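You operate a simulated robot arm through the tools that you are given. There is no shell and no other tool.

You are at the controls of a simulated two-armed robot. One attempt, no reset.

JOB
Press the blue housing's bush home and put it in the green tray.
Fine: use the teal press and slide its table out again.

Only the result counts: the job must be done as asked and must still hold three seconds after the hand-in. Knocking over, shifting, dropping, spilling or breaking anything else fails it.

ROBOT AND FRAMES
Two 7-joint arms with two-finger parallel grippers on one trunk that stands fixed in place. Base frame: the origin is at the foot of the trunk, x ahead of it, y to its left, z up; the work surface is at about z = 740. Lengths are in mm, angles in degrees, forces in N, time in s.
The left shoulder is at [70, 133, 1101], the right one opposite. With the tool pointing down near the work surface each hand reaches from about 100 to 640 mm from the base axis, measured 20 degrees to its own side. Payload 1.57 kg a hand.
Tool frame (each hand has its own): the origin (TCP) lies between the finger pads and is the grasp point; the fingertips stand 30 mm ahead of it; z points along the fingers, y is the line along which they close. Largest opening 80 mm; finger width 17, thickness 12; the body of the gripper, 40 by 82 mm, starts 80 mm behind the TCP.
Orientation is told as [roll, pitch, yaw] about the base's x, y, z axes, in that order, counted from this pose: with the fingers straight down and closing along the base's y, the tool's x points along the base's -x, its y along +y and its z along -z.

CONTROLS
- The arms move only by the tool send_rows. It takes "left_motion", "right_motion" or both (then of equal length, played together; a hand with none holds still); each is a list that holds one entry, the list of rows, each a list of 7 numbers: the turn, a rotation vector about the base's x, y, z in degrees, then the shift along the base's x, y, z in mm, then the gripper command, from -1 (shut) to 1 (fully open), values between in proportion. In form: [[[rx, ry, rz, tx, ty, tz, fingers], ...]]. A call has 1 to 20 rows; each row is the pose to reach, as a shift and turn from the pose commanded when the call began. A row lasts 0.2 s, in which the tool goes at most 50 mm and 8.6 degrees; a call with a longer step from one row to the next is refused whole, and so is a gripper value outside its range. A pose out of reach is approached as far as the arm can. The call stops where the force on the tool passes 40 N (or 10 N more than at its start, if that is more) or the arm is blocked; 0.2 s more then pass. Each finger travels about 153 mm/s and halts on what it meets, pressing with about 32 N; the grip force reading is that of the motor and also rises with nothing between the fingers. The clock runs only during rows and for 0.2 s after the last one: add rows that repeat a pose to give the fingers time. The reply holds the time, the measured pose of the TCP, the force on the tool along the base axes, the opening and the grip force, in the units named above and with some noise, with the torque about the TCP (base axes, N m) and any sound that the robot's microphone picked up.
- Cameras (640 x 400 px; columns grow to the right, rows downward): "scene" is now at [130.9, -45.3, 1343.7]; the picture's right is [-0.50, -0.87, 0.00], its down [-0.39, 0.23, -0.89] and it looks along [0.77, -0.45, -0.45] (base axes); focal length 214 px, centre (320, 200). "left" rides on the left gripper at [72, 7, -122] in its tool frame; the picture's right is [-0.09, 1.00, 0.00], its down [-0.84, -0.08, -0.54] and it looks along [-0.54, -0.05, 0.84] (tool axes); focal length 238 px, centre (320, 200). "right" rides on the right gripper at [72, -7, -122] in its tool frame; the picture's right is [0.09, 1.00, 0.00], its down [-0.84, 0.08, -0.54] and it looks along [-0.54, 0.05, 0.84] (tool axes); focal length 238 px, centre (320, 200). There is no depth. A picture from a camera that has moved, and an enlarged one, comes with that camera's place and axes in the base frame and with its lens.
- camera(camera): a new picture of that camera. No time passes.
- raise_lower(by): slides the trunk up (or, below 0, down) by that many mm; the arms and the scene camera ride with it, the base frame stays. It gives what a move gives, with no picture.
- turn_head(pan, tilt): turns the head with the scene camera to pan (to the left, within 86 degrees either way) and tilt (down, from -29 to 69), counted from straight ahead of the robot. It gives what a move gives.
- enlarge(camera, box): a new picture of the part [left, top, right, bottom] of that camera's present view, enlarged. No time passes.
- finish_job(): hands the job in; it is judged then, once.

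Nothing tells you positions but the pictures and the camera data. Unless the task says otherwise, let go and move clear before handing in.

The tools are called after "Emit:" as a command line: name --argument value ..., lists and objects as JSON in quotes. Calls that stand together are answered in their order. send_rows: Moves the arms, as the interface text tells. Its arguments: {"type":"object","properties":{"left_motion":{"type":"array","items":{"type":"array","items":{"type":"array","items":{"type":"number"}}}},"right_motion":{"type":"array","items":{"type":"array","items":{"type":"array","items":{"type":"number"}}}}},"required":[]} The other tools are called the same way: raise_lower (by) slides the trunk up or down; turn_head (pan, tilt) turns the head that bears the scene camera; camera (camera) takes a picture; enlarge (camera, box) takes an enlarged picture of a part of a camera's view; finish_job () hands the job in.

At the start:

```text
time: 0.0
left_tool_pos: [464.2, -6.6, 1117.6]
left_orientation: [0.0, 0.0, 0.0]
left_ft_force: [0.2, 0.3, -1.0]
left_torque: [0.03, 0.02, 0.0]
left_finger_gap: 79.8
left_grip_force: 0.1
right_tool_pos: [356.5, -404.7, 1221.9]
right_orientation: [0.0, 0.0, -0.1]
right_ft_force: [-0.1, 0.3, 0.5]
right_torque: [0.02, 0.02, 0.01]
right_finger_gap: 79.7
right_grip_force: 0.1
trunk travel left (down, up): [-675.0, 265.0]
head pan, tilt: [-30.0, 27.0]
```

scene: 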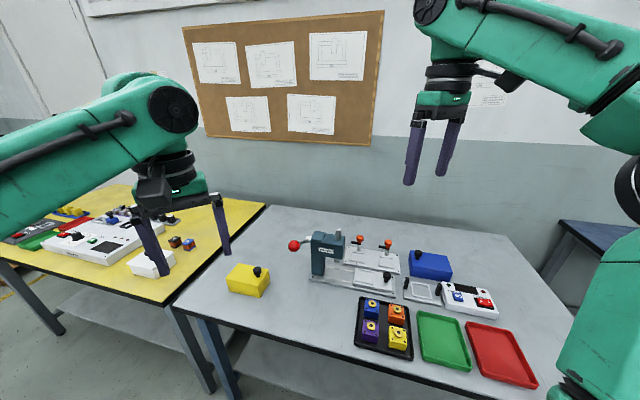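
right: 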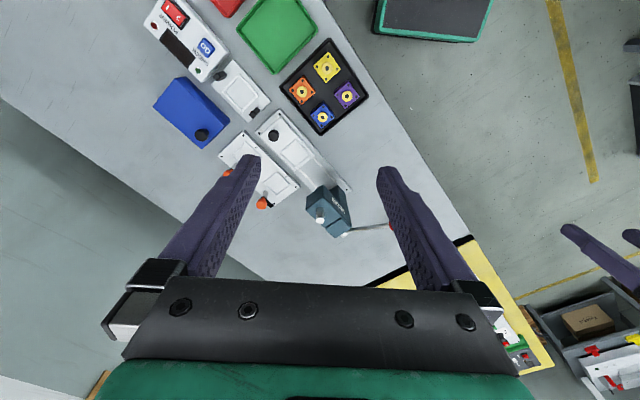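
left: 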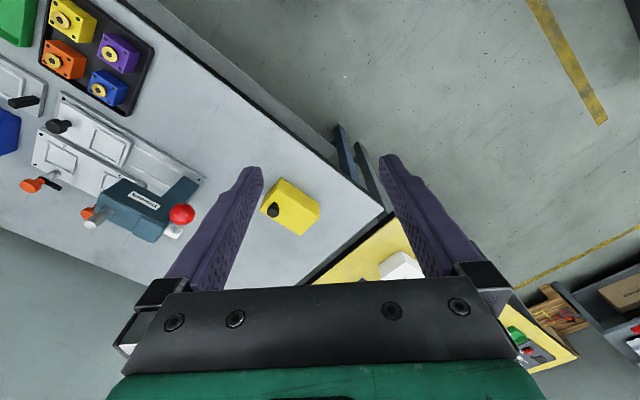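

I see a grey table with a teal lever press, a tray holding four housings (blue, orange, purple, yellow), a green tray and a red tray. First I take closer looks before moving anything.

Emit:
enlarge --camera "scene" --box '[270, 210, 430, 310]'

Emit:
enlarge --camera "scene" --box '[340, 270, 540, 395]'

Emit:
enlarge --camera "right" --box '[140, 0, 400, 250]'

Emit:
enlarge --camera "left" --box '[0, 0, 240, 250]'

```text
4.00 times, centred on (350, 260) of scene
camera zoom: at [130.9, -45.3, 1343.7], right [-0.5, -0.87, 0.0], down [-0.39, 0.23, -0.89], along [0.77, -0.45, -0.45], focal length 858 px, centre (200, -40)
```

zoom: 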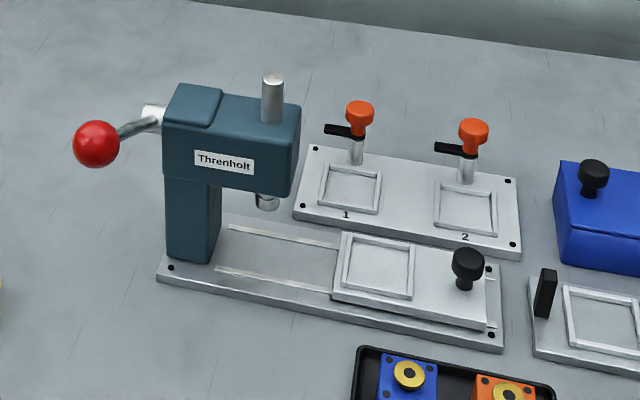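

```text
3.20 times, centred on (440, 332) of scene
camera zoom: at [130.9, -45.3, 1343.7], right [-0.5, -0.87, 0.0], down [-0.39, 0.23, -0.89], along [0.77, -0.45, -0.45], focal length 686 px, centre (-64, -224)
```

zoom: 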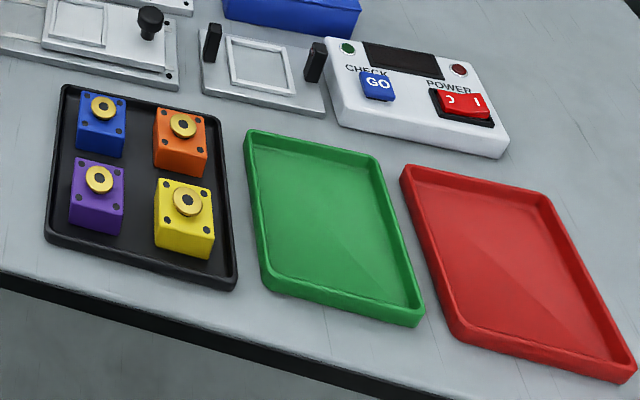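

```text
1.60 times, centred on (270, 125) of right
camera zoom: at [284.7, -411.0, 1344.3], right [-0.09, 1.0, 0.0], down [0.84, 0.08, 0.54], along [0.54, 0.05, -0.84], focal length 381 px, centre (400, 320)
```

zoom: 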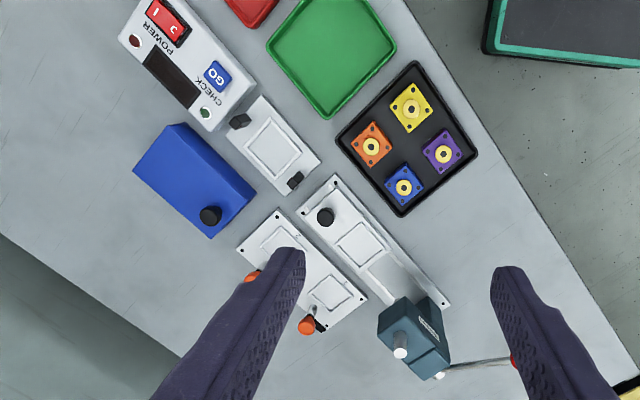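

```text
1.60 times, centred on (120, 125) of left
camera zoom: at [391.7, 0.0, 1238.4], right [0.09, 1.0, 0.0], down [0.84, -0.08, 0.54], along [0.54, -0.05, -0.84], focal length 381 px, centre (640, 320)
```

zoom: 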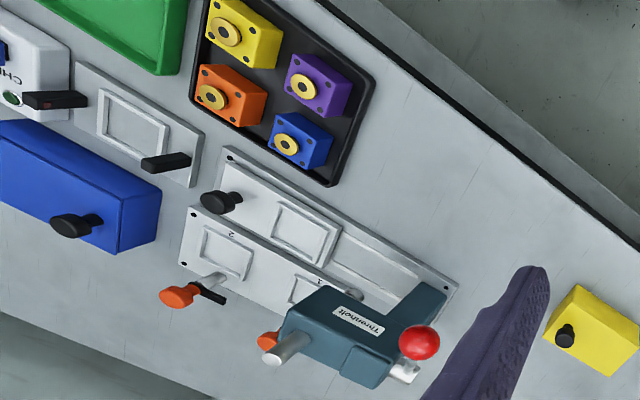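

The blue housing with its yellow bush seems to sit near [419, -392] in the black tray, and the press runs along about 46° with its lever ball near [594, -227, 945]. I turn the head towards the press and bring the right hand over it for close pictures.

Emit:
turn_head --pan -36 --tilt 42

Emit:
send_rows --right_motion '[[[0, 0, -8, 10, 0, -30, 1], [0, 0, -16, 20, 0, -60, 1], [0, 0, -24, 30, 0, -90, 1], [0, 0, -32, 40, 0, -120, 1], [0, 0, -40, 50, 0, -150, 1], [0, 0, -44, 60, 0, -180, 1], [0, 0, -44, 60, 0, -200, 1]]]'

```text
time: 0.8
left_tool_pos: [464.7, -5.6, 1115.7]
left_orientation: [0.0, 0.0, -0.1]
left_ft_force: [-0.2, 0.3, 0.3]
left_torque: [0.0, 0.03, -0.01]
left_finger_gap: 80.0
left_grip_force: 0.1
right_tool_pos: [355.7, -405.5, 1223.4]
right_orientation: [0.0, 0.0, 0.0]
right_ft_force: [0.0, -0.1, 0.3]
right_torque: [-0.03, 0.01, -0.01]
right_finger_gap: 79.8
right_grip_force: 0.0
trunk travel left (down, up): [-675.0, 265.0]
head pan, tilt: [-36.0, 42.0]
```

```text
time: 2.4
left_tool_pos: [463.9, -6.5, 1115.2]
left_orientation: [0.0, 0.1, 0.0]
left_ft_force: [0.8, -0.1, -0.1]
left_torque: [0.03, -0.02, 0.02]
left_finger_gap: 79.8
left_grip_force: 0.1
right_tool_pos: [417.0, -404.6, 1023.4]
right_orientation: [0.1, 0.0, -44.1]
right_ft_force: [1.2, -0.1, -0.3]
right_torque: [0.02, -0.02, -0.05]
right_finger_gap: 80.2
right_grip_force: 0.1
trunk travel left (down, up): [-675.0, 265.0]
head pan, tilt: [-36.0, 42.0]
```

The right hand is now over the blue housing at about z 1023, yawed -44°. I take new pictures from both cameras to measure the housing, nest and trays.

Emit:
camera --camera "scene"

Emit:
camera --camera "right"

Emit:
camera --camera "left"

```text
taken
camera scene: at [119.1, -49.3, 1320.7], right [-0.59, -0.81, 0.0], down [-0.54, 0.39, -0.74], along [0.6, -0.44, -0.67], focal length 214 px, centre (320, 200)
```

scene: 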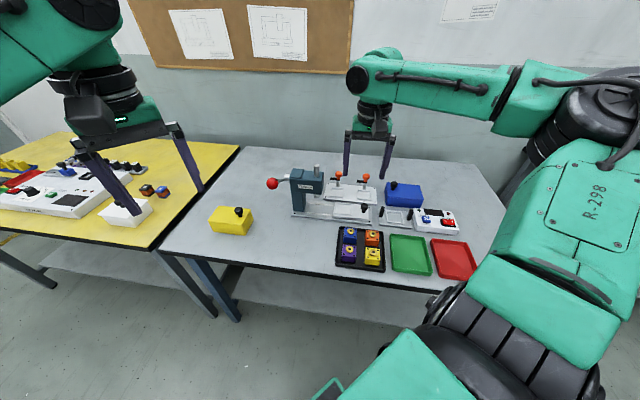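

```text
taken
camera right: at [360.6, -359.3, 1144.9], right [0.63, 0.78, 0.0], down [0.65, -0.53, 0.54], along [0.42, -0.34, -0.84], focal length 238 px, centre (320, 200)
```

right: 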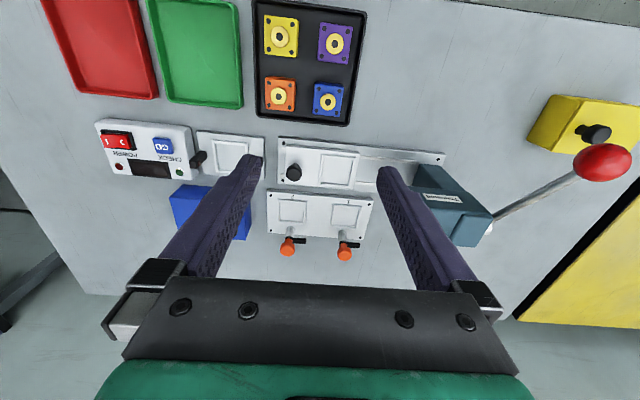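

```text
taken
camera left: at [391.6, -0.6, 1238.5], right [0.09, 1.0, 0.0], down [0.84, -0.08, 0.54], along [0.54, -0.05, -0.84], focal length 238 px, centre (320, 200)
```

left: 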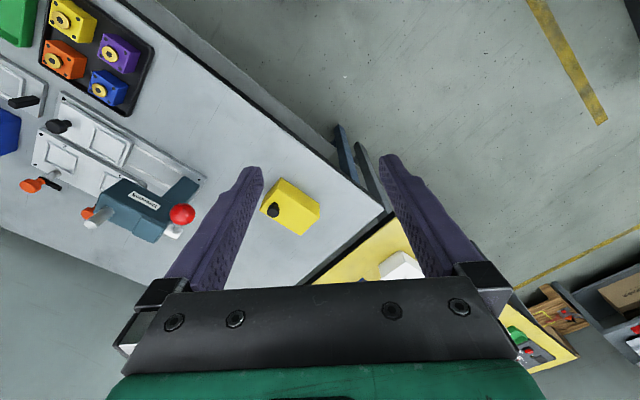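

The wrist view is now square to the press and tray. I enlarge the important parts to read positions.

Emit:
enlarge --camera "right" --box '[240, 0, 460, 130]'

Emit:
enlarge --camera "right" --box '[260, 125, 500, 275]'

Emit:
enlarge --camera "right" --box '[80, 0, 280, 220]'

Emit:
enlarge --camera "scene" --box '[250, 150, 490, 300]'

```text
2.91 times, centred on (350, 65) of right
camera zoom: at [360.6, -359.3, 1144.9], right [0.63, 0.78, 0.0], down [0.65, -0.53, 0.54], along [0.42, -0.34, -0.84], focal length 693 px, centre (233, 593)
```

zoom: 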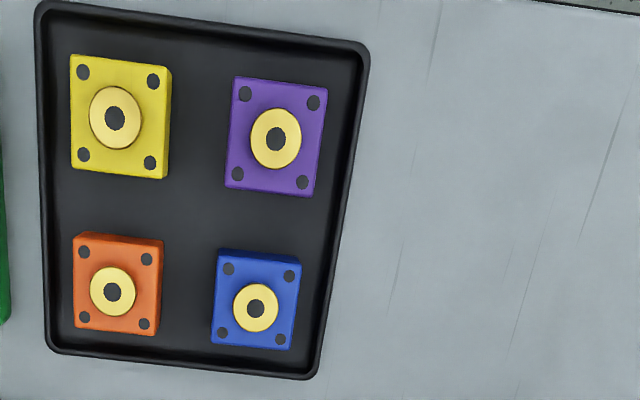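

```text
2.67 times, centred on (380, 200) of right
camera zoom: at [360.6, -359.3, 1144.9], right [0.63, 0.78, 0.0], down [0.65, -0.53, 0.54], along [0.42, -0.34, -0.84], focal length 636 px, centre (160, 200)
```

zoom: 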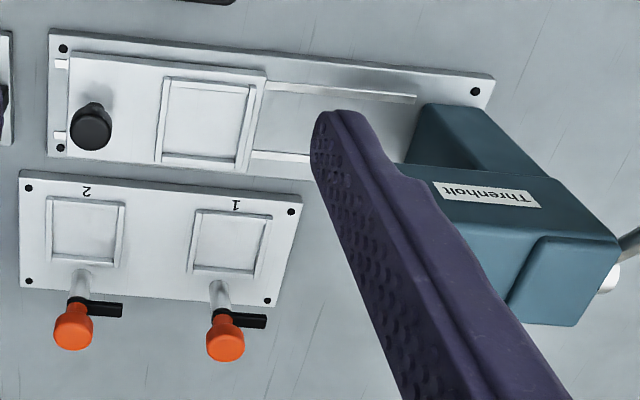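

```text
1.82 times, centred on (180, 110) of right
camera zoom: at [360.6, -359.3, 1144.9], right [0.63, 0.78, 0.0], down [0.65, -0.53, 0.54], along [0.42, -0.34, -0.84], focal length 433 px, centre (574, 364)
```

zoom: 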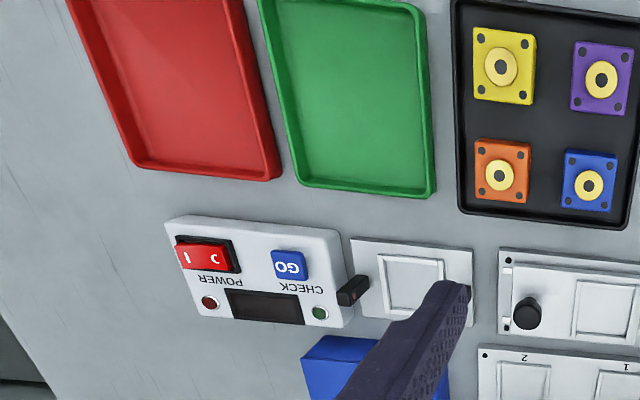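

```text
2.67 times, centred on (370, 225) of scene
camera zoom: at [119.1, -49.3, 1320.7], right [-0.59, -0.81, 0.0], down [-0.54, 0.39, -0.74], along [0.6, -0.44, -0.67], focal length 572 px, centre (187, 133)
```

zoom: 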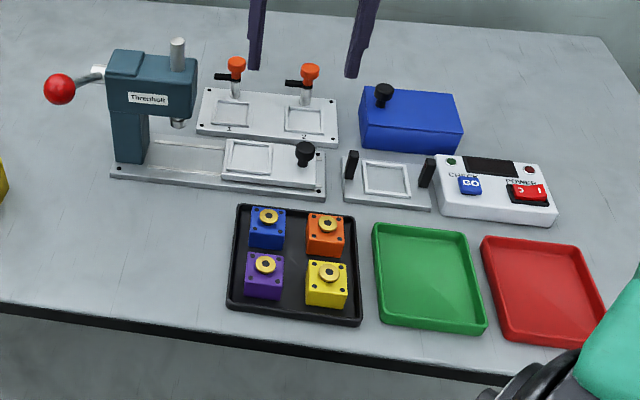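

The measurements agree so far. I zoom the scene camera in more to find heights of the housing, nest and ram.

Emit:
enlarge --camera "scene" --box '[330, 220, 394, 260]'

Emit:
enlarge --camera "scene" --box '[260, 155, 388, 235]'

Emit:
enlarge --camera "left" --box '[20, 80, 220, 250]'

```text
10.00 times, centred on (362, 240) of scene
camera zoom: at [119.1, -49.3, 1320.7], right [-0.59, -0.81, 0.0], down [-0.54, 0.39, -0.74], along [0.6, -0.44, -0.67], focal length 2145 px, centre (-100, -200)
```

zoom: 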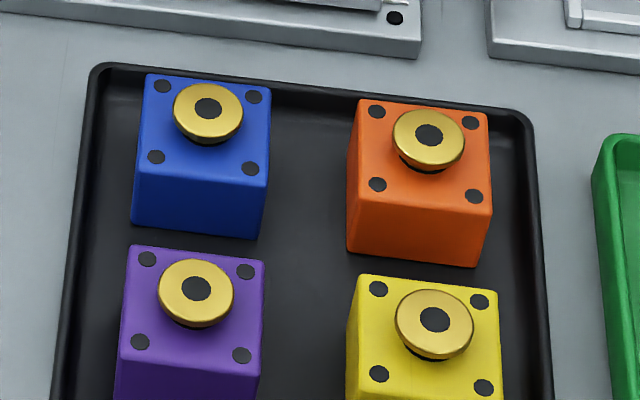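

```text
5.00 times, centred on (324, 195) of scene
camera zoom: at [119.1, -49.3, 1320.7], right [-0.59, -0.81, 0.0], down [-0.54, 0.39, -0.74], along [0.6, -0.44, -0.67], focal length 1072 px, centre (300, 225)
```

zoom: 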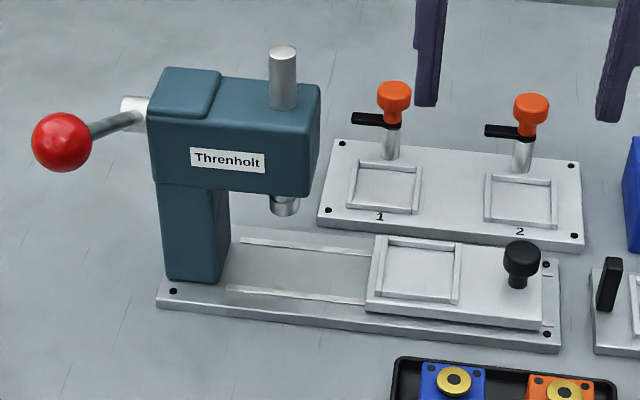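

```text
2.35 times, centred on (120, 165) of left
camera zoom: at [391.6, -0.6, 1238.5], right [0.09, 1.0, 0.0], down [0.84, -0.08, 0.54], along [0.54, -0.05, -0.84], focal length 561 px, centre (791, 282)
```

zoom: 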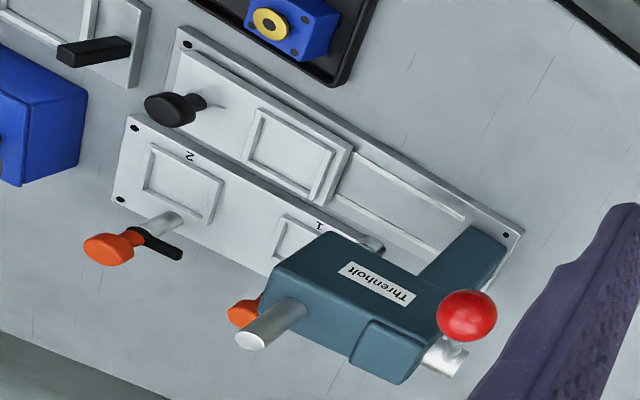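

The blue housing is about 40 mm square with its top near z 770; the nest centre is about [524, -452, 767] and the ram is at [597, -383]. The nest is near the arm's reach limit, so I test the reach above it at z 900.

Emit:
send_rows --right_motion '[[[0, 0, -1, 25, -10, -25, 1], [0, 0, -1, 50, -20, -50, 1], [0, 0, -1, 75, -30, -75, 1], [0, 0, -1, 95, -40, -100, 1], [0, 0, -1, 107, -47, -122, 1], [0, 0, -1, 107, -47, -122, 1]]]'

```text
time: 3.8
left_tool_pos: [464.1, -5.2, 1115.9]
left_orientation: [0.0, 0.0, -0.1]
left_ft_force: [-0.3, -0.3, 0.0]
left_torque: [-0.05, -0.01, -0.01]
left_finger_gap: 79.9
left_grip_force: 0.1
right_tool_pos: [523.3, -450.6, 899.3]
right_orientation: [-0.1, 0.0, -45.0]
right_ft_force: [0.2, 0.5, 0.1]
right_torque: [-0.03, 0.0, 0.01]
right_finger_gap: 79.9
right_grip_force: 0.1
trunk travel left (down, up): [-675.0, 265.0]
head pan, tilt: [-36.0, 42.0]
```

The hand reaches the point above the nest. I take a picture here to refine the nest and press positions.

Emit:
camera --camera "right"

Emit:
enlarge --camera "scene" --box '[260, 150, 420, 250]'

```text
taken
camera right: at [468.1, -405.0, 1021.4], right [0.64, 0.77, 0.0], down [0.65, -0.54, 0.54], along [0.42, -0.35, -0.84], focal length 238 px, centre (320, 200)
```

right: 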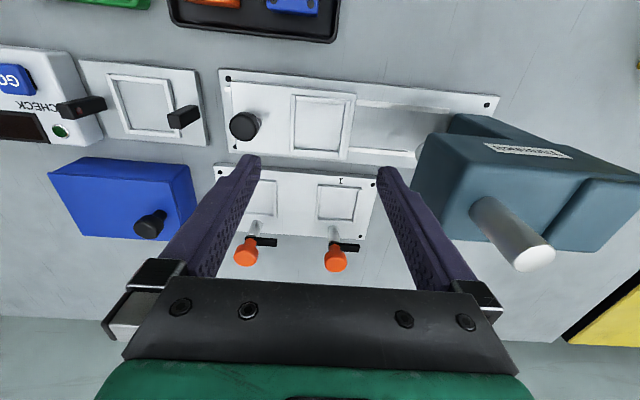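

```text
4.00 times, centred on (340, 200) of scene
camera zoom: at [118.7, -48.4, 1320.7], right [-0.59, -0.81, 0.0], down [-0.54, 0.39, -0.74], along [0.6, -0.44, -0.67], focal length 858 px, centre (240, 200)
```

zoom: 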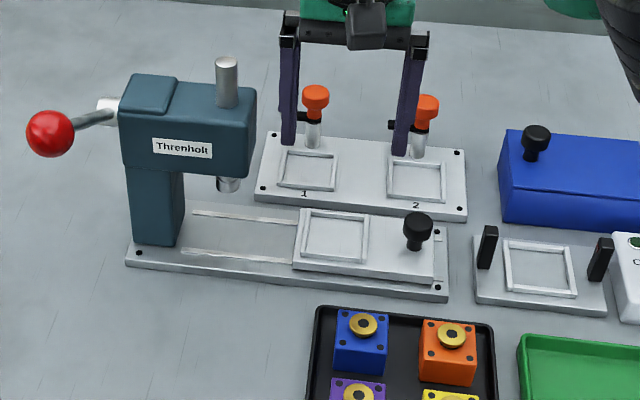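

Emit:
enlarge --camera "right" --box '[210, 60, 370, 160]'

Emit:
enlarge --camera "right" --box '[380, 80, 640, 280]'

```text
4.00 times, centred on (290, 110) of right
camera zoom: at [468.1, -405.0, 1021.4], right [0.64, 0.77, 0.0], down [0.65, -0.54, 0.54], along [0.42, -0.35, -0.84], focal length 953 px, centre (440, 560)
```

zoom: 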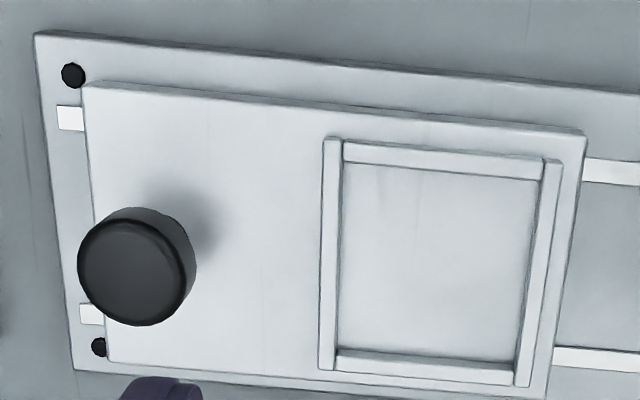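

```text
2.00 times, centred on (510, 180) of right
camera zoom: at [468.1, -405.0, 1021.4], right [0.64, 0.77, 0.0], down [0.65, -0.54, 0.54], along [0.42, -0.35, -0.84], focal length 477 px, centre (-60, 240)
```

zoom: 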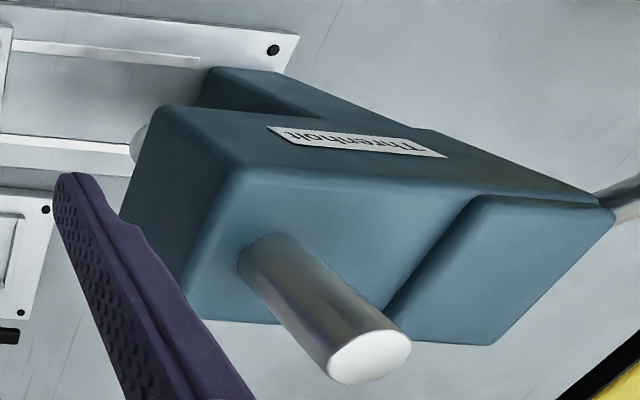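

The nest centre comes out at about [523, -453] with about 49 mm inside width, and the press axis is at 45°. I now go back above the blue housing and lower the trunk by 95 mm so the nest stays in reach at working height.

Emit:
send_rows --right_motion '[[[0, 0, 0, -5, 3, 40, 1], [0, 0, 0, -35, 18, 70, 1], [0, 0, 0, -70, 38, 95, 1], [0, 0, 0, -103, 58, 95, 0.6], [0, 0, 0, -103, 58, 95, 0.6]]]'

Emit:
raise_lower --by -95

Emit:
camera --camera "right"

Emit:
enlarge --camera "right" --box '[240, 60, 400, 200]'

```text
time: 5.0
left_tool_pos: [463.2, -6.7, 1116.4]
left_orientation: [0.0, -0.1, 0.0]
left_ft_force: [0.0, 0.3, 0.3]
left_torque: [0.0, 0.0, -0.03]
left_finger_gap: 80.1
left_grip_force: 0.0
right_tool_pos: [420.9, -393.0, 995.8]
right_orientation: [0.0, 0.1, -45.0]
right_ft_force: [0.4, -0.9, 0.0]
right_torque: [0.0, -0.01, 0.0]
right_finger_gap: 64.0
right_grip_force: 0.0
trunk travel left (down, up): [-675.0, 265.0]
head pan, tilt: [-36.0, 42.0]
```

```text
time: 6.3
left_tool_pos: [463.9, -5.3, 1021.1]
left_orientation: [0.0, 0.0, 0.1]
left_ft_force: [0.5, 0.3, -0.8]
left_torque: [-0.01, 0.02, -0.01]
left_finger_gap: 80.3
left_grip_force: 0.0
right_tool_pos: [420.5, -393.1, 900.9]
right_orientation: [-0.1, 0.0, -45.0]
right_ft_force: [0.0, -0.7, 0.1]
right_torque: [0.0, -0.04, 0.01]
right_finger_gap: 63.9
right_grip_force: 0.1
trunk travel left (down, up): [-580.0, 360.0]
head pan, tilt: [-36.0, 42.0]
```

```text
taken
camera right: at [364.7, -346.7, 1022.9], right [0.64, 0.77, 0.0], down [0.65, -0.54, 0.54], along [0.42, -0.35, -0.84], focal length 238 px, centre (320, 200)
```

right: 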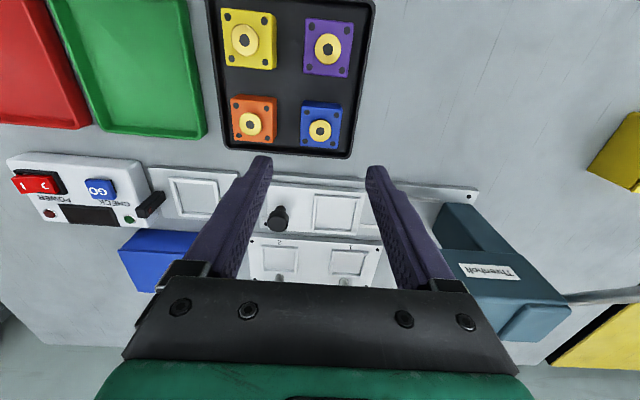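

```text
2.86 times, centred on (320, 130) of right
camera zoom: at [364.7, -346.7, 1022.9], right [0.64, 0.77, 0.0], down [0.65, -0.54, 0.54], along [0.42, -0.35, -0.84], focal length 681 px, centre (320, 400)
```

zoom: 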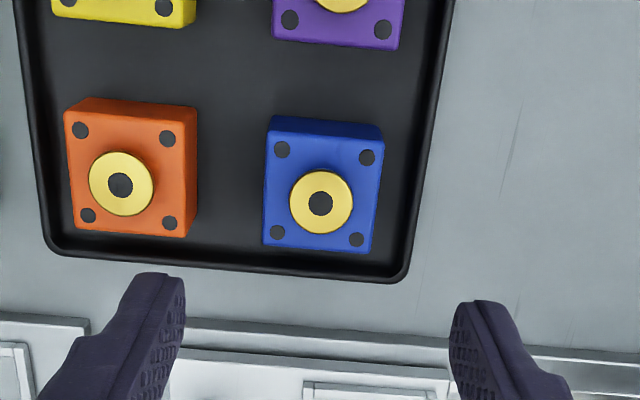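

The blue housing's centre reads as about [421.5, -394], with the tray wall only about 15 mm from its face and about 12 mm high. I set the fingers to 52 mm and descend partway, then check.

Emit:
send_rows --right_motion '[[[0, 0, 0, 0.8, -0.7, -30, 0.3], [0, 0, 0, 0.8, -0.7, -60, 0.3], [0, 0, 0, 0.8, -0.7, -90, 0.3], [0, 0, 0, 0.8, -0.7, -95, 0.3]]]'

Emit:
camera --camera "right"

Emit:
enlarge --camera "right" --box '[220, 80, 420, 205]'

Emit:
enlarge --camera "scene" --box '[310, 170, 390, 220]'

```text
time: 7.3
left_tool_pos: [462.9, -5.9, 1020.9]
left_orientation: [0.0, 0.0, 0.0]
left_ft_force: [-0.7, 0.4, 0.8]
left_torque: [0.01, 0.03, 0.02]
left_finger_gap: 79.7
left_grip_force: 0.1
right_tool_pos: [421.0, -392.9, 804.0]
right_orientation: [0.0, 0.0, -45.0]
right_ft_force: [0.4, -0.2, -1.0]
right_torque: [-0.04, 0.02, 0.0]
right_finger_gap: 52.0
right_grip_force: 0.1
trunk travel left (down, up): [-580.0, 360.0]
head pan, tilt: [-36.0, 42.0]
```

```text
taken
camera right: at [365.8, -347.3, 927.1], right [0.64, 0.77, 0.0], down [0.65, -0.54, 0.54], along [0.42, -0.35, -0.84], focal length 238 px, centre (320, 200)
```

right: 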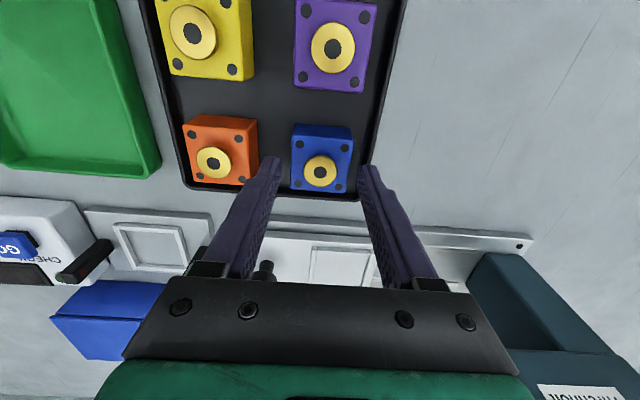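

```text
3.20 times, centred on (320, 142) of right
camera zoom: at [365.8, -347.3, 927.1], right [0.64, 0.77, 0.0], down [0.65, -0.54, 0.54], along [0.42, -0.35, -0.84], focal length 763 px, centre (320, 384)
```

zoom: 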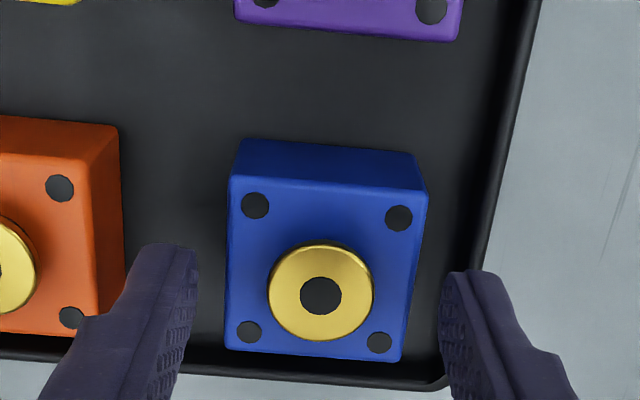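

```text
8.00 times, centred on (350, 195) of scene
camera zoom: at [119.1, -48.5, 1225.7], right [-0.59, -0.81, 0.0], down [-0.54, 0.39, -0.74], along [0.6, -0.44, -0.67], focal length 1716 px, centre (80, 240)
```

zoom: 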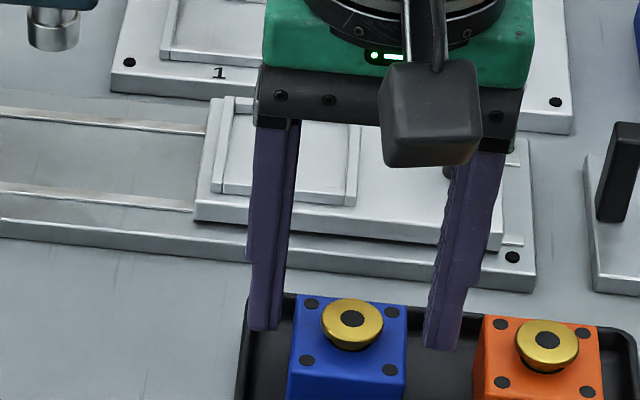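

The fingers straddle the blue housing evenly. I descend 19 mm so the tips are just above the tray wall, then close.

Emit:
send_rows --right_motion '[[[0, 0, 0, 0, 0, -10, 0.3], [0, 0, 0, 0, 0, -19, 0.3], [0, 0, 0, 0, 0, -19, 0.3], [0, 0, 0, 0, 0, -19, 0.0], [0, 0, 0, 0, 0, -19, -0.3], [0, 0, 0, 0, 0, -19, -0.3], [0, 0, 0, 0, 0, -19, -0.3]]]'

Emit:
enlarge --camera "right" --box '[220, 80, 420, 205]'

Emit:
enlarge --camera "scene" --box '[310, 180, 390, 230]'

```text
time: 8.9
left_tool_pos: [464.3, -5.6, 1022.1]
left_orientation: [0.0, -0.1, 0.0]
left_ft_force: [-0.4, 0.2, -0.6]
left_torque: [-0.01, -0.05, 0.01]
left_finger_gap: 80.0
left_grip_force: 0.0
right_tool_pos: [421.2, -394.3, 784.8]
right_orientation: [0.0, 0.0, -45.0]
right_ft_force: [0.1, 0.7, 0.8]
right_torque: [-0.02, 0.04, 0.04]
right_finger_gap: 41.2
right_grip_force: 31.7
trunk travel left (down, up): [-580.0, 360.0]
head pan, tilt: [-36.0, 42.0]
```

```text
3.20 times, centred on (320, 142) of right
camera zoom: at [365.6, -347.3, 908.2], right [0.64, 0.77, 0.0], down [0.65, -0.54, 0.54], along [0.42, -0.35, -0.84], focal length 763 px, centre (320, 384)
```

zoom: 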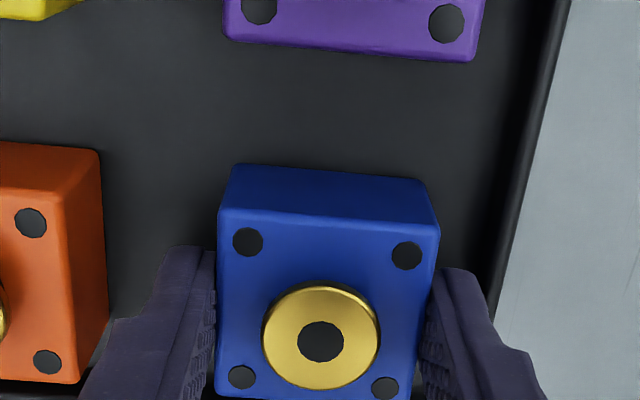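

```text
8.00 times, centred on (350, 205) of scene
camera zoom: at [119.2, -48.6, 1225.7], right [-0.59, -0.81, 0.0], down [-0.54, 0.39, -0.74], along [0.6, -0.44, -0.67], focal length 1716 px, centre (80, 160)
```

zoom: 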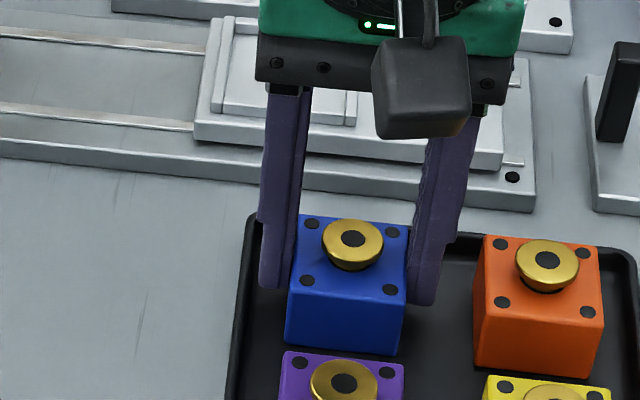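

The blue housing is gripped at 41.2 mm with 31.7 N. I lift it straight up.

Emit:
send_rows --right_motion '[[[0, 0, 0, 0, 0, 5, -0.4], [0, 0, 0, 0, 0, 20, -0.4], [0, 0, 0, 0, 0, 40, -0.4], [0, 0, 0, 0, 0, 65, -0.4], [0, 0, 0, 0, 0, 85, -0.4], [0, 0, 0, 0, 0, 85, -0.4]]]'

Emit:
camera --camera "right"

Emit:
enlarge --camera "scene" --box '[290, 140, 450, 240]'

```text
time: 10.3
left_tool_pos: [463.7, -5.3, 1021.0]
left_orientation: [-0.1, 0.0, 0.0]
left_ft_force: [-0.3, -0.5, 0.0]
left_torque: [-0.04, -0.03, -0.02]
left_finger_gap: 79.6
left_grip_force: 0.0
right_tool_pos: [422.1, -392.8, 870.6]
right_orientation: [-0.1, 0.0, -45.0]
right_ft_force: [-0.2, 0.6, -1.4]
right_torque: [-0.01, 0.01, -0.03]
right_finger_gap: 41.4
right_grip_force: 31.7
trunk travel left (down, up): [-580.0, 360.0]
head pan, tilt: [-36.0, 42.0]
```

```text
taken
camera right: at [366.2, -347.3, 993.7], right [0.64, 0.77, 0.0], down [0.65, -0.54, 0.54], along [0.42, -0.35, -0.84], focal length 238 px, centre (320, 200)
```

right: 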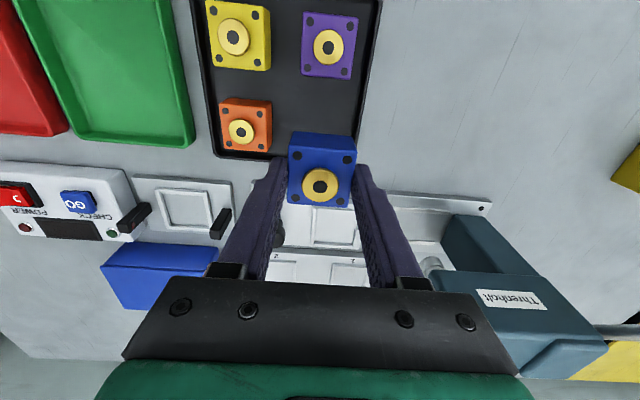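

```text
4.00 times, centred on (370, 190) of scene
camera zoom: at [119.6, -49.0, 1225.6], right [-0.59, -0.81, 0.0], down [-0.54, 0.39, -0.74], along [0.6, -0.44, -0.67], focal length 858 px, centre (120, 240)
```

zoom: 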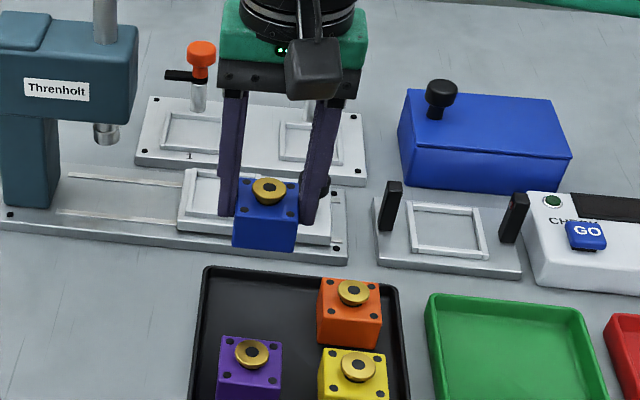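

The housing is held level. I carry it above the nest and stop about 20 mm over it to check the alignment.

Emit:
send_rows --right_motion '[[[0, 0, 0, 25, -14, 0, -0.4], [0, 0, 0, 55, -32, 0, -0.4], [0, 0, 0, 85, -49, 0, -0.4], [0, 0, 0, 101.7, -59.1, 0, -0.4], [0, 0, 0, 101.7, -59.1, -20, -0.4], [0, 0, 0, 101.7, -59.1, -38, -0.4], [0, 0, 0, 101.7, -59.1, -38, -0.4]]]'

Emit:
enlarge --camera "right" --box '[200, 80, 440, 230]'

Emit:
enlarge --camera "scene" --box '[270, 130, 400, 211]'

Emit:
enlarge --camera "left" --box '[0, 80, 240, 250]'

```text
time: 11.9
left_tool_pos: [463.6, -6.9, 1021.7]
left_orientation: [0.0, 0.0, 0.0]
left_ft_force: [-0.1, -0.2, -0.5]
left_torque: [0.03, 0.0, 0.01]
left_finger_gap: 80.3
left_grip_force: 0.1
right_tool_pos: [525.2, -453.3, 832.1]
right_orientation: [0.0, 0.1, -45.1]
right_ft_force: [0.0, -0.5, -1.2]
right_torque: [0.0, 0.0, 0.03]
right_finger_gap: 41.2
right_grip_force: 31.6
trunk travel left (down, up): [-580.0, 360.0]
head pan, tilt: [-36.0, 42.0]
```

```text
2.67 times, centred on (320, 155) of right
camera zoom: at [469.1, -407.1, 955.1], right [0.64, 0.77, 0.0], down [0.65, -0.54, 0.54], along [0.42, -0.35, -0.84], focal length 636 px, centre (320, 320)
```

zoom: 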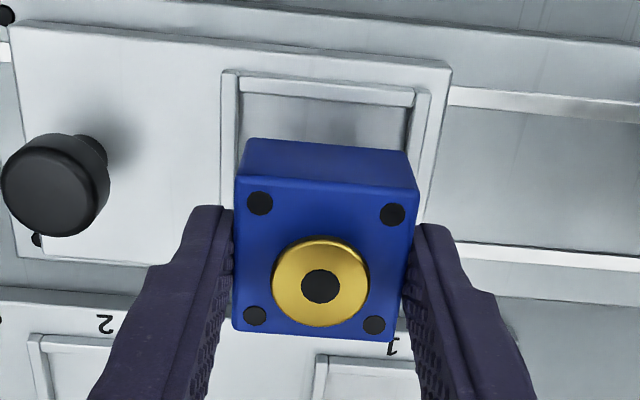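

```text
4.92 times, centred on (335, 170) of scene
camera zoom: at [119.3, -48.7, 1225.7], right [-0.59, -0.81, 0.0], down [-0.54, 0.39, -0.74], along [0.6, -0.44, -0.67], focal length 1056 px, centre (246, 345)
```

zoom: 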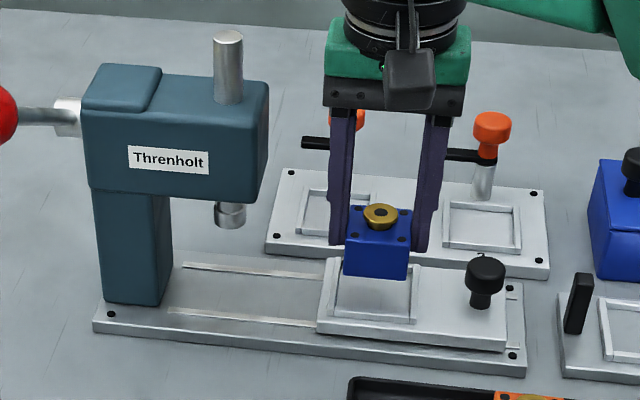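

```text
2.35 times, centred on (120, 165) of left
camera zoom: at [391.7, -0.1, 1143.4], right [0.09, 1.0, 0.0], down [0.84, -0.08, 0.54], along [0.54, -0.05, -0.84], focal length 561 px, centre (791, 282)
```

zoom: 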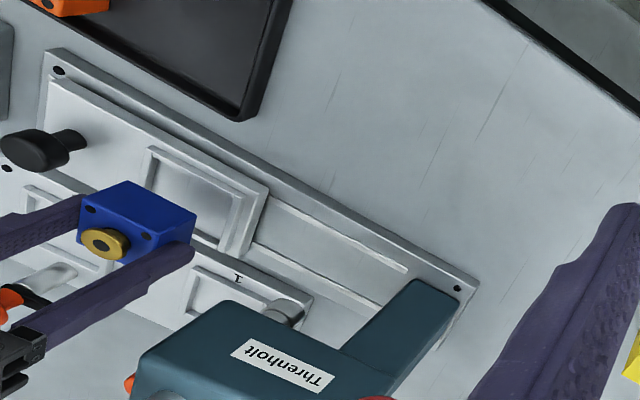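

The housing hangs over the nest. I zoom in more to check the remaining offset before lowering.

Emit:
enlarge --camera "scene" --box '[325, 155, 381, 190]'

Emit:
enlarge --camera "right" --box '[270, 90, 370, 152]'

```text
11.43 times, centred on (353, 172) of scene
camera zoom: at [119.3, -48.7, 1225.7], right [-0.59, -0.81, 0.0], down [-0.54, 0.39, -0.74], along [0.6, -0.44, -0.67], focal length 2451 px, centre (-57, 514)
```

zoom: 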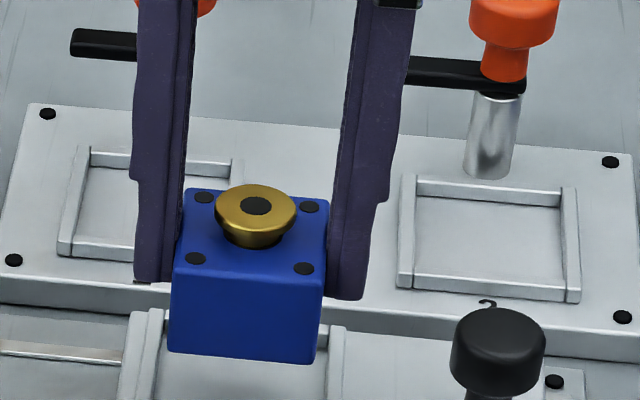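

```text
6.40 times, centred on (320, 121) of right
camera zoom: at [469.1, -407.1, 955.1], right [0.64, 0.77, 0.0], down [0.65, -0.54, 0.54], along [0.42, -0.35, -0.84], focal length 1525 px, centre (320, 706)
```

zoom: 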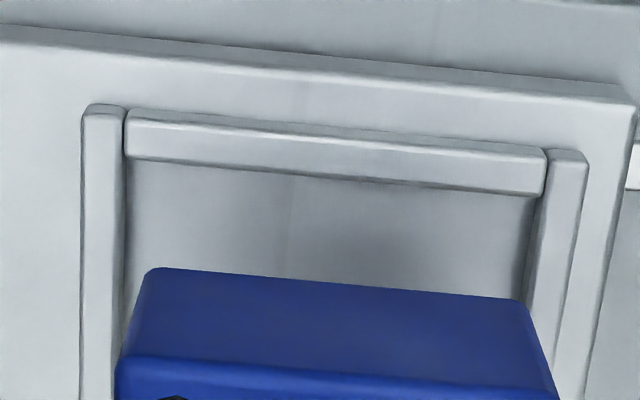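

The housing is within about 1 mm of the nest centre, so I shift by [-1.2, 0.4] and lower it, watching the force.

Emit:
send_rows --right_motion '[[[0, 0, 0, -1.2, 0.4, -8, -0.4], [0, 0, 0, -1.2, 0.4, -16, -0.4], [0, 0, 0, -1.2, 0.4, -22, -0.4], [0, 0, 0, -1.2, 0.4, -24, -0.4], [0, 0, 0, -1.2, 0.4, -24, -0.4]]]'

Emit:
enlarge --camera "right" --box '[250, 90, 390, 180]'

Emit:
enlarge --camera "scene" --box '[325, 160, 381, 195]'

```text
time: 13.1
left_tool_pos: [465.1, -6.6, 1021.2]
left_orientation: [0.0, 0.0, 0.0]
left_ft_force: [-0.2, -0.4, 0.3]
left_torque: [-0.03, 0.0, -0.01]
left_finger_gap: 79.9
left_grip_force: 0.1
right_tool_pos: [522.3, -452.1, 808.6]
right_orientation: [0.0, 0.0, -45.1]
right_ft_force: [0.6, 0.2, -2.3]
right_torque: [-0.03, -0.02, 0.04]
right_finger_gap: 41.4
right_grip_force: 32.0
trunk travel left (down, up): [-580.0, 360.0]
head pan, tilt: [-36.0, 42.0]
```

```text
4.44 times, centred on (320, 135) of right
camera zoom: at [466.6, -406.6, 932.0], right [0.64, 0.77, 0.0], down [0.65, -0.54, 0.54], along [0.42, -0.35, -0.84], focal length 1059 px, centre (320, 489)
```

zoom: 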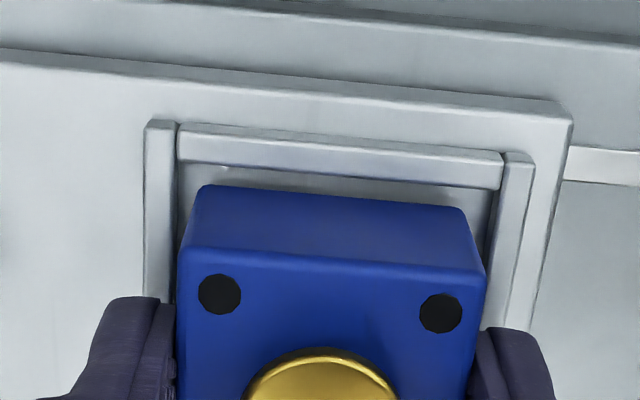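

```text
11.43 times, centred on (353, 178) of scene
camera zoom: at [119.5, -48.8, 1225.6], right [-0.59, -0.81, 0.0], down [-0.54, 0.39, -0.74], along [0.6, -0.44, -0.67], focal length 2451 px, centre (-57, 457)
```

zoom: 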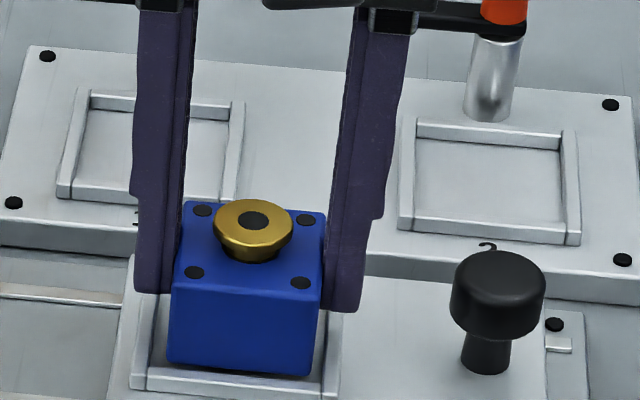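

The housing is entering the nest cleanly. I lower in small steps until the force shows contact.

Emit:
send_rows --right_motion '[[[0, 0, 0, 0, 0, -1, -0.4], [0, 0, 0, 0, 0, -2, -0.4], [0, 0, 0, 0, 0, -3, -0.4], [0, 0, 0, 0, 0, -3, -0.4]]]'

```text
time: 14.1
left_tool_pos: [463.4, -6.7, 1021.3]
left_orientation: [0.0, 0.0, 0.0]
left_ft_force: [0.1, -0.2, -0.2]
left_torque: [0.04, 0.01, 0.0]
left_finger_gap: 80.2
left_grip_force: 0.1
right_tool_pos: [522.5, -452.0, 805.8]
right_orientation: [0.0, 0.0, -45.0]
right_ft_force: [0.4, 0.1, -2.0]
right_torque: [0.04, 0.02, -0.03]
right_finger_gap: 41.5
right_grip_force: 32.3
trunk travel left (down, up): [-580.0, 360.0]
head pan, tilt: [-36.0, 42.0]
```

Emit:
send_rows --right_motion '[[[0, 0, 0, 0, 0, -1, -0.4], [0, 0, 0, 0, 0, -2, -0.4], [0, 0, 0, 0, 0, -2, -0.4]]]'

Emit:
enlarge --camera "right" --box '[250, 90, 390, 180]'

Emit:
enlarge --camera "scene" --box '[325, 160, 381, 195]'

```text
time: 14.9
left_tool_pos: [463.3, -7.3, 1021.7]
left_orientation: [0.1, 0.0, 0.0]
left_ft_force: [-0.5, 0.2, -0.7]
left_torque: [-0.03, -0.02, 0.03]
left_finger_gap: 80.0
left_grip_force: 0.0
right_tool_pos: [522.1, -453.3, 806.2]
right_orientation: [0.1, -0.1, -45.0]
right_ft_force: [0.6, -2.7, 7.9]
right_torque: [-0.01, 0.07, 0.06]
right_finger_gap: 41.1
right_grip_force: 31.7
trunk travel left (down, up): [-580.0, 360.0]
head pan, tilt: [-36.0, 42.0]
```

```text
4.44 times, centred on (320, 135) of right
camera zoom: at [466.3, -406.2, 927.6], right [0.64, 0.77, 0.0], down [0.64, -0.54, 0.54], along [0.42, -0.35, -0.84], focal length 1059 px, centre (320, 489)
```

zoom: 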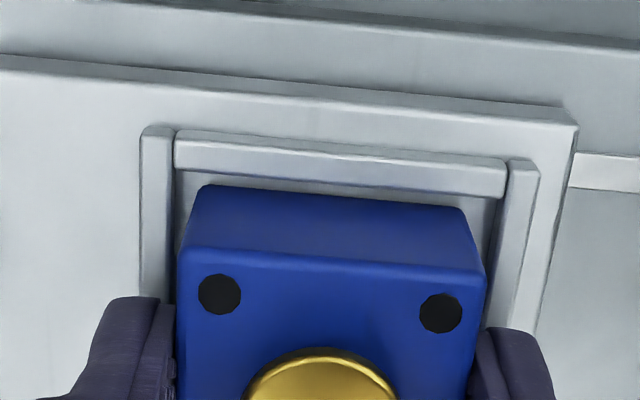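

```text
11.43 times, centred on (353, 178) of scene
camera zoom: at [118.4, -48.4, 1225.9], right [-0.59, -0.81, 0.0], down [-0.54, 0.39, -0.74], along [0.6, -0.44, -0.67], focal length 2451 px, centre (-57, 457)
```

zoom: 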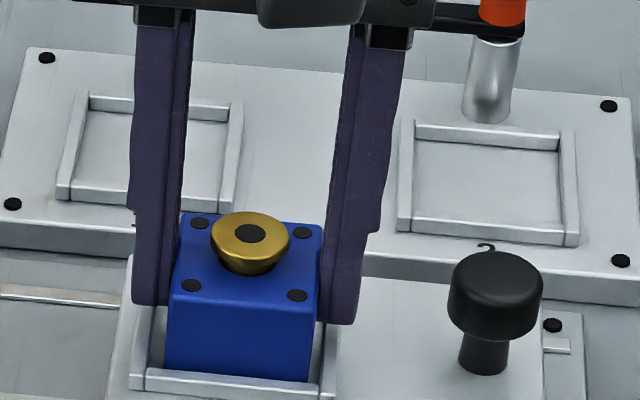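

The housing touches the nest floor (about 8 N). It sits about 1.2 mm near of centre, so I lift slightly, shift it, set it down again and open the fingers gently.

Emit:
send_rows --right_motion '[[[0, 0, 0, 0, 0, 1.5, -0.4], [0, 0, 0, 0, 0, 3, -0.4], [0, 0, 0, 0.8, -0.8, 3, -0.4], [0, 0, 0, 0.8, -0.8, 1.5, -0.4], [0, 0, 0, 0.8, -0.8, 0.4, -0.4], [0, 0, 0, 0.8, -0.8, 0.4, -0.4]]]'

Emit:
enlarge --camera "right" --box '[250, 90, 390, 180]'

```text
time: 16.3
left_tool_pos: [463.9, -5.9, 1021.7]
left_orientation: [0.0, -0.1, 0.0]
left_ft_force: [0.0, -0.1, -0.3]
left_torque: [-0.01, -0.01, -0.01]
left_finger_gap: 79.8
left_grip_force: 0.0
right_tool_pos: [523.2, -452.0, 805.5]
right_orientation: [0.1, -0.1, -45.0]
right_ft_force: [1.6, -0.6, 4.5]
right_torque: [0.02, 0.04, 0.0]
right_finger_gap: 41.3
right_grip_force: 32.1
trunk travel left (down, up): [-580.0, 360.0]
head pan, tilt: [-36.0, 42.0]
```

```text
4.44 times, centred on (320, 135) of right
camera zoom: at [467.2, -406.3, 927.7], right [0.64, 0.77, 0.0], down [0.65, -0.54, 0.54], along [0.42, -0.35, -0.84], focal length 1059 px, centre (320, 489)
```

zoom: 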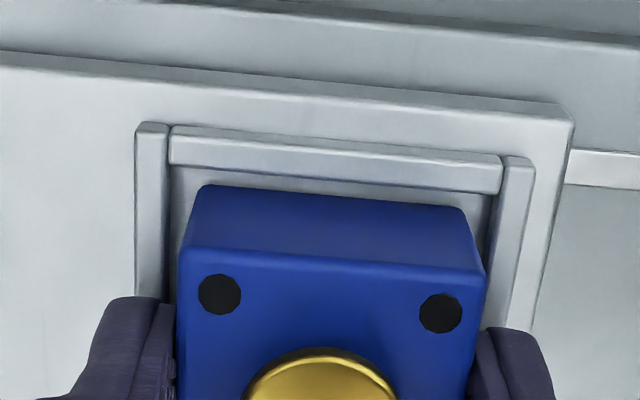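

Emit:
send_rows --right_motion '[[[0, 0, 0, 0, 0, 0, 0.1], [0, 0, 0, 0, 0, 0, 0.2], [0, 0, 0, 0, 0, 0, 0.3], [0, 0, 0, 0, 0, 0, 0.3]]]'

Emit:
enlarge --camera "right" --box '[220, 80, 420, 205]'

Emit:
enlarge --camera "scene" --box '[325, 160, 381, 195]'

```text
time: 17.3
left_tool_pos: [463.8, -6.0, 1021.6]
left_orientation: [0.0, 0.1, 0.0]
left_ft_force: [0.5, 0.6, 0.4]
left_torque: [0.0, -0.04, 0.0]
left_finger_gap: 79.9
left_grip_force: 0.0
right_tool_pos: [523.7, -453.1, 805.6]
right_orientation: [0.0, -0.1, -45.0]
right_ft_force: [-1.1, -0.2, -0.1]
right_torque: [0.01, 0.02, 0.02]
right_finger_gap: 52.1
right_grip_force: 0.0
trunk travel left (down, up): [-580.0, 360.0]
head pan, tilt: [-36.0, 42.0]
```

```text
3.20 times, centred on (320, 142) of right
camera zoom: at [467.2, -406.6, 927.1], right [0.64, 0.77, 0.0], down [0.65, -0.54, 0.54], along [0.42, -0.35, -0.84], focal length 763 px, centre (320, 384)
```

zoom: 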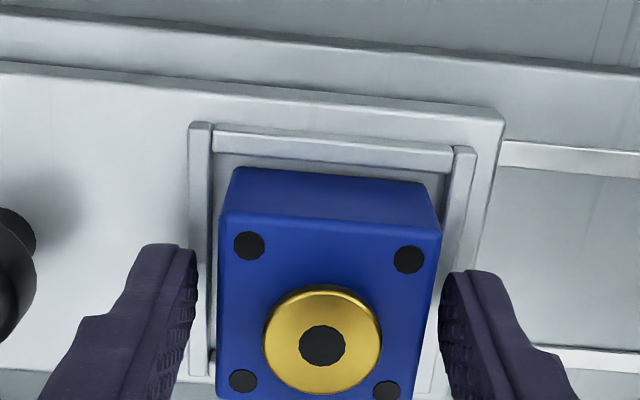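

```text
11.43 times, centred on (353, 178) of scene
camera zoom: at [119.2, -48.6, 1225.7], right [-0.59, -0.81, 0.0], down [-0.54, 0.39, -0.74], along [0.6, -0.44, -0.67], focal length 2451 px, centre (-57, 457)
```

zoom: 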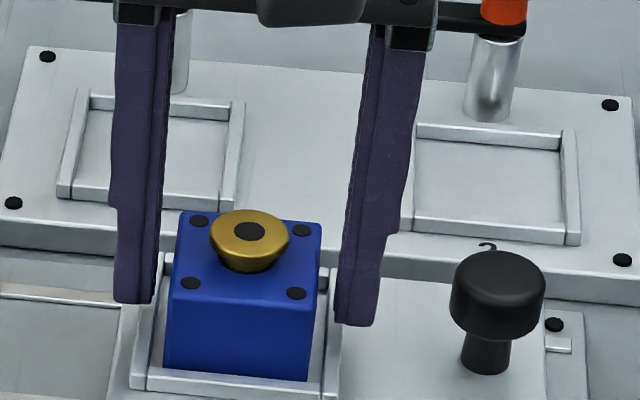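

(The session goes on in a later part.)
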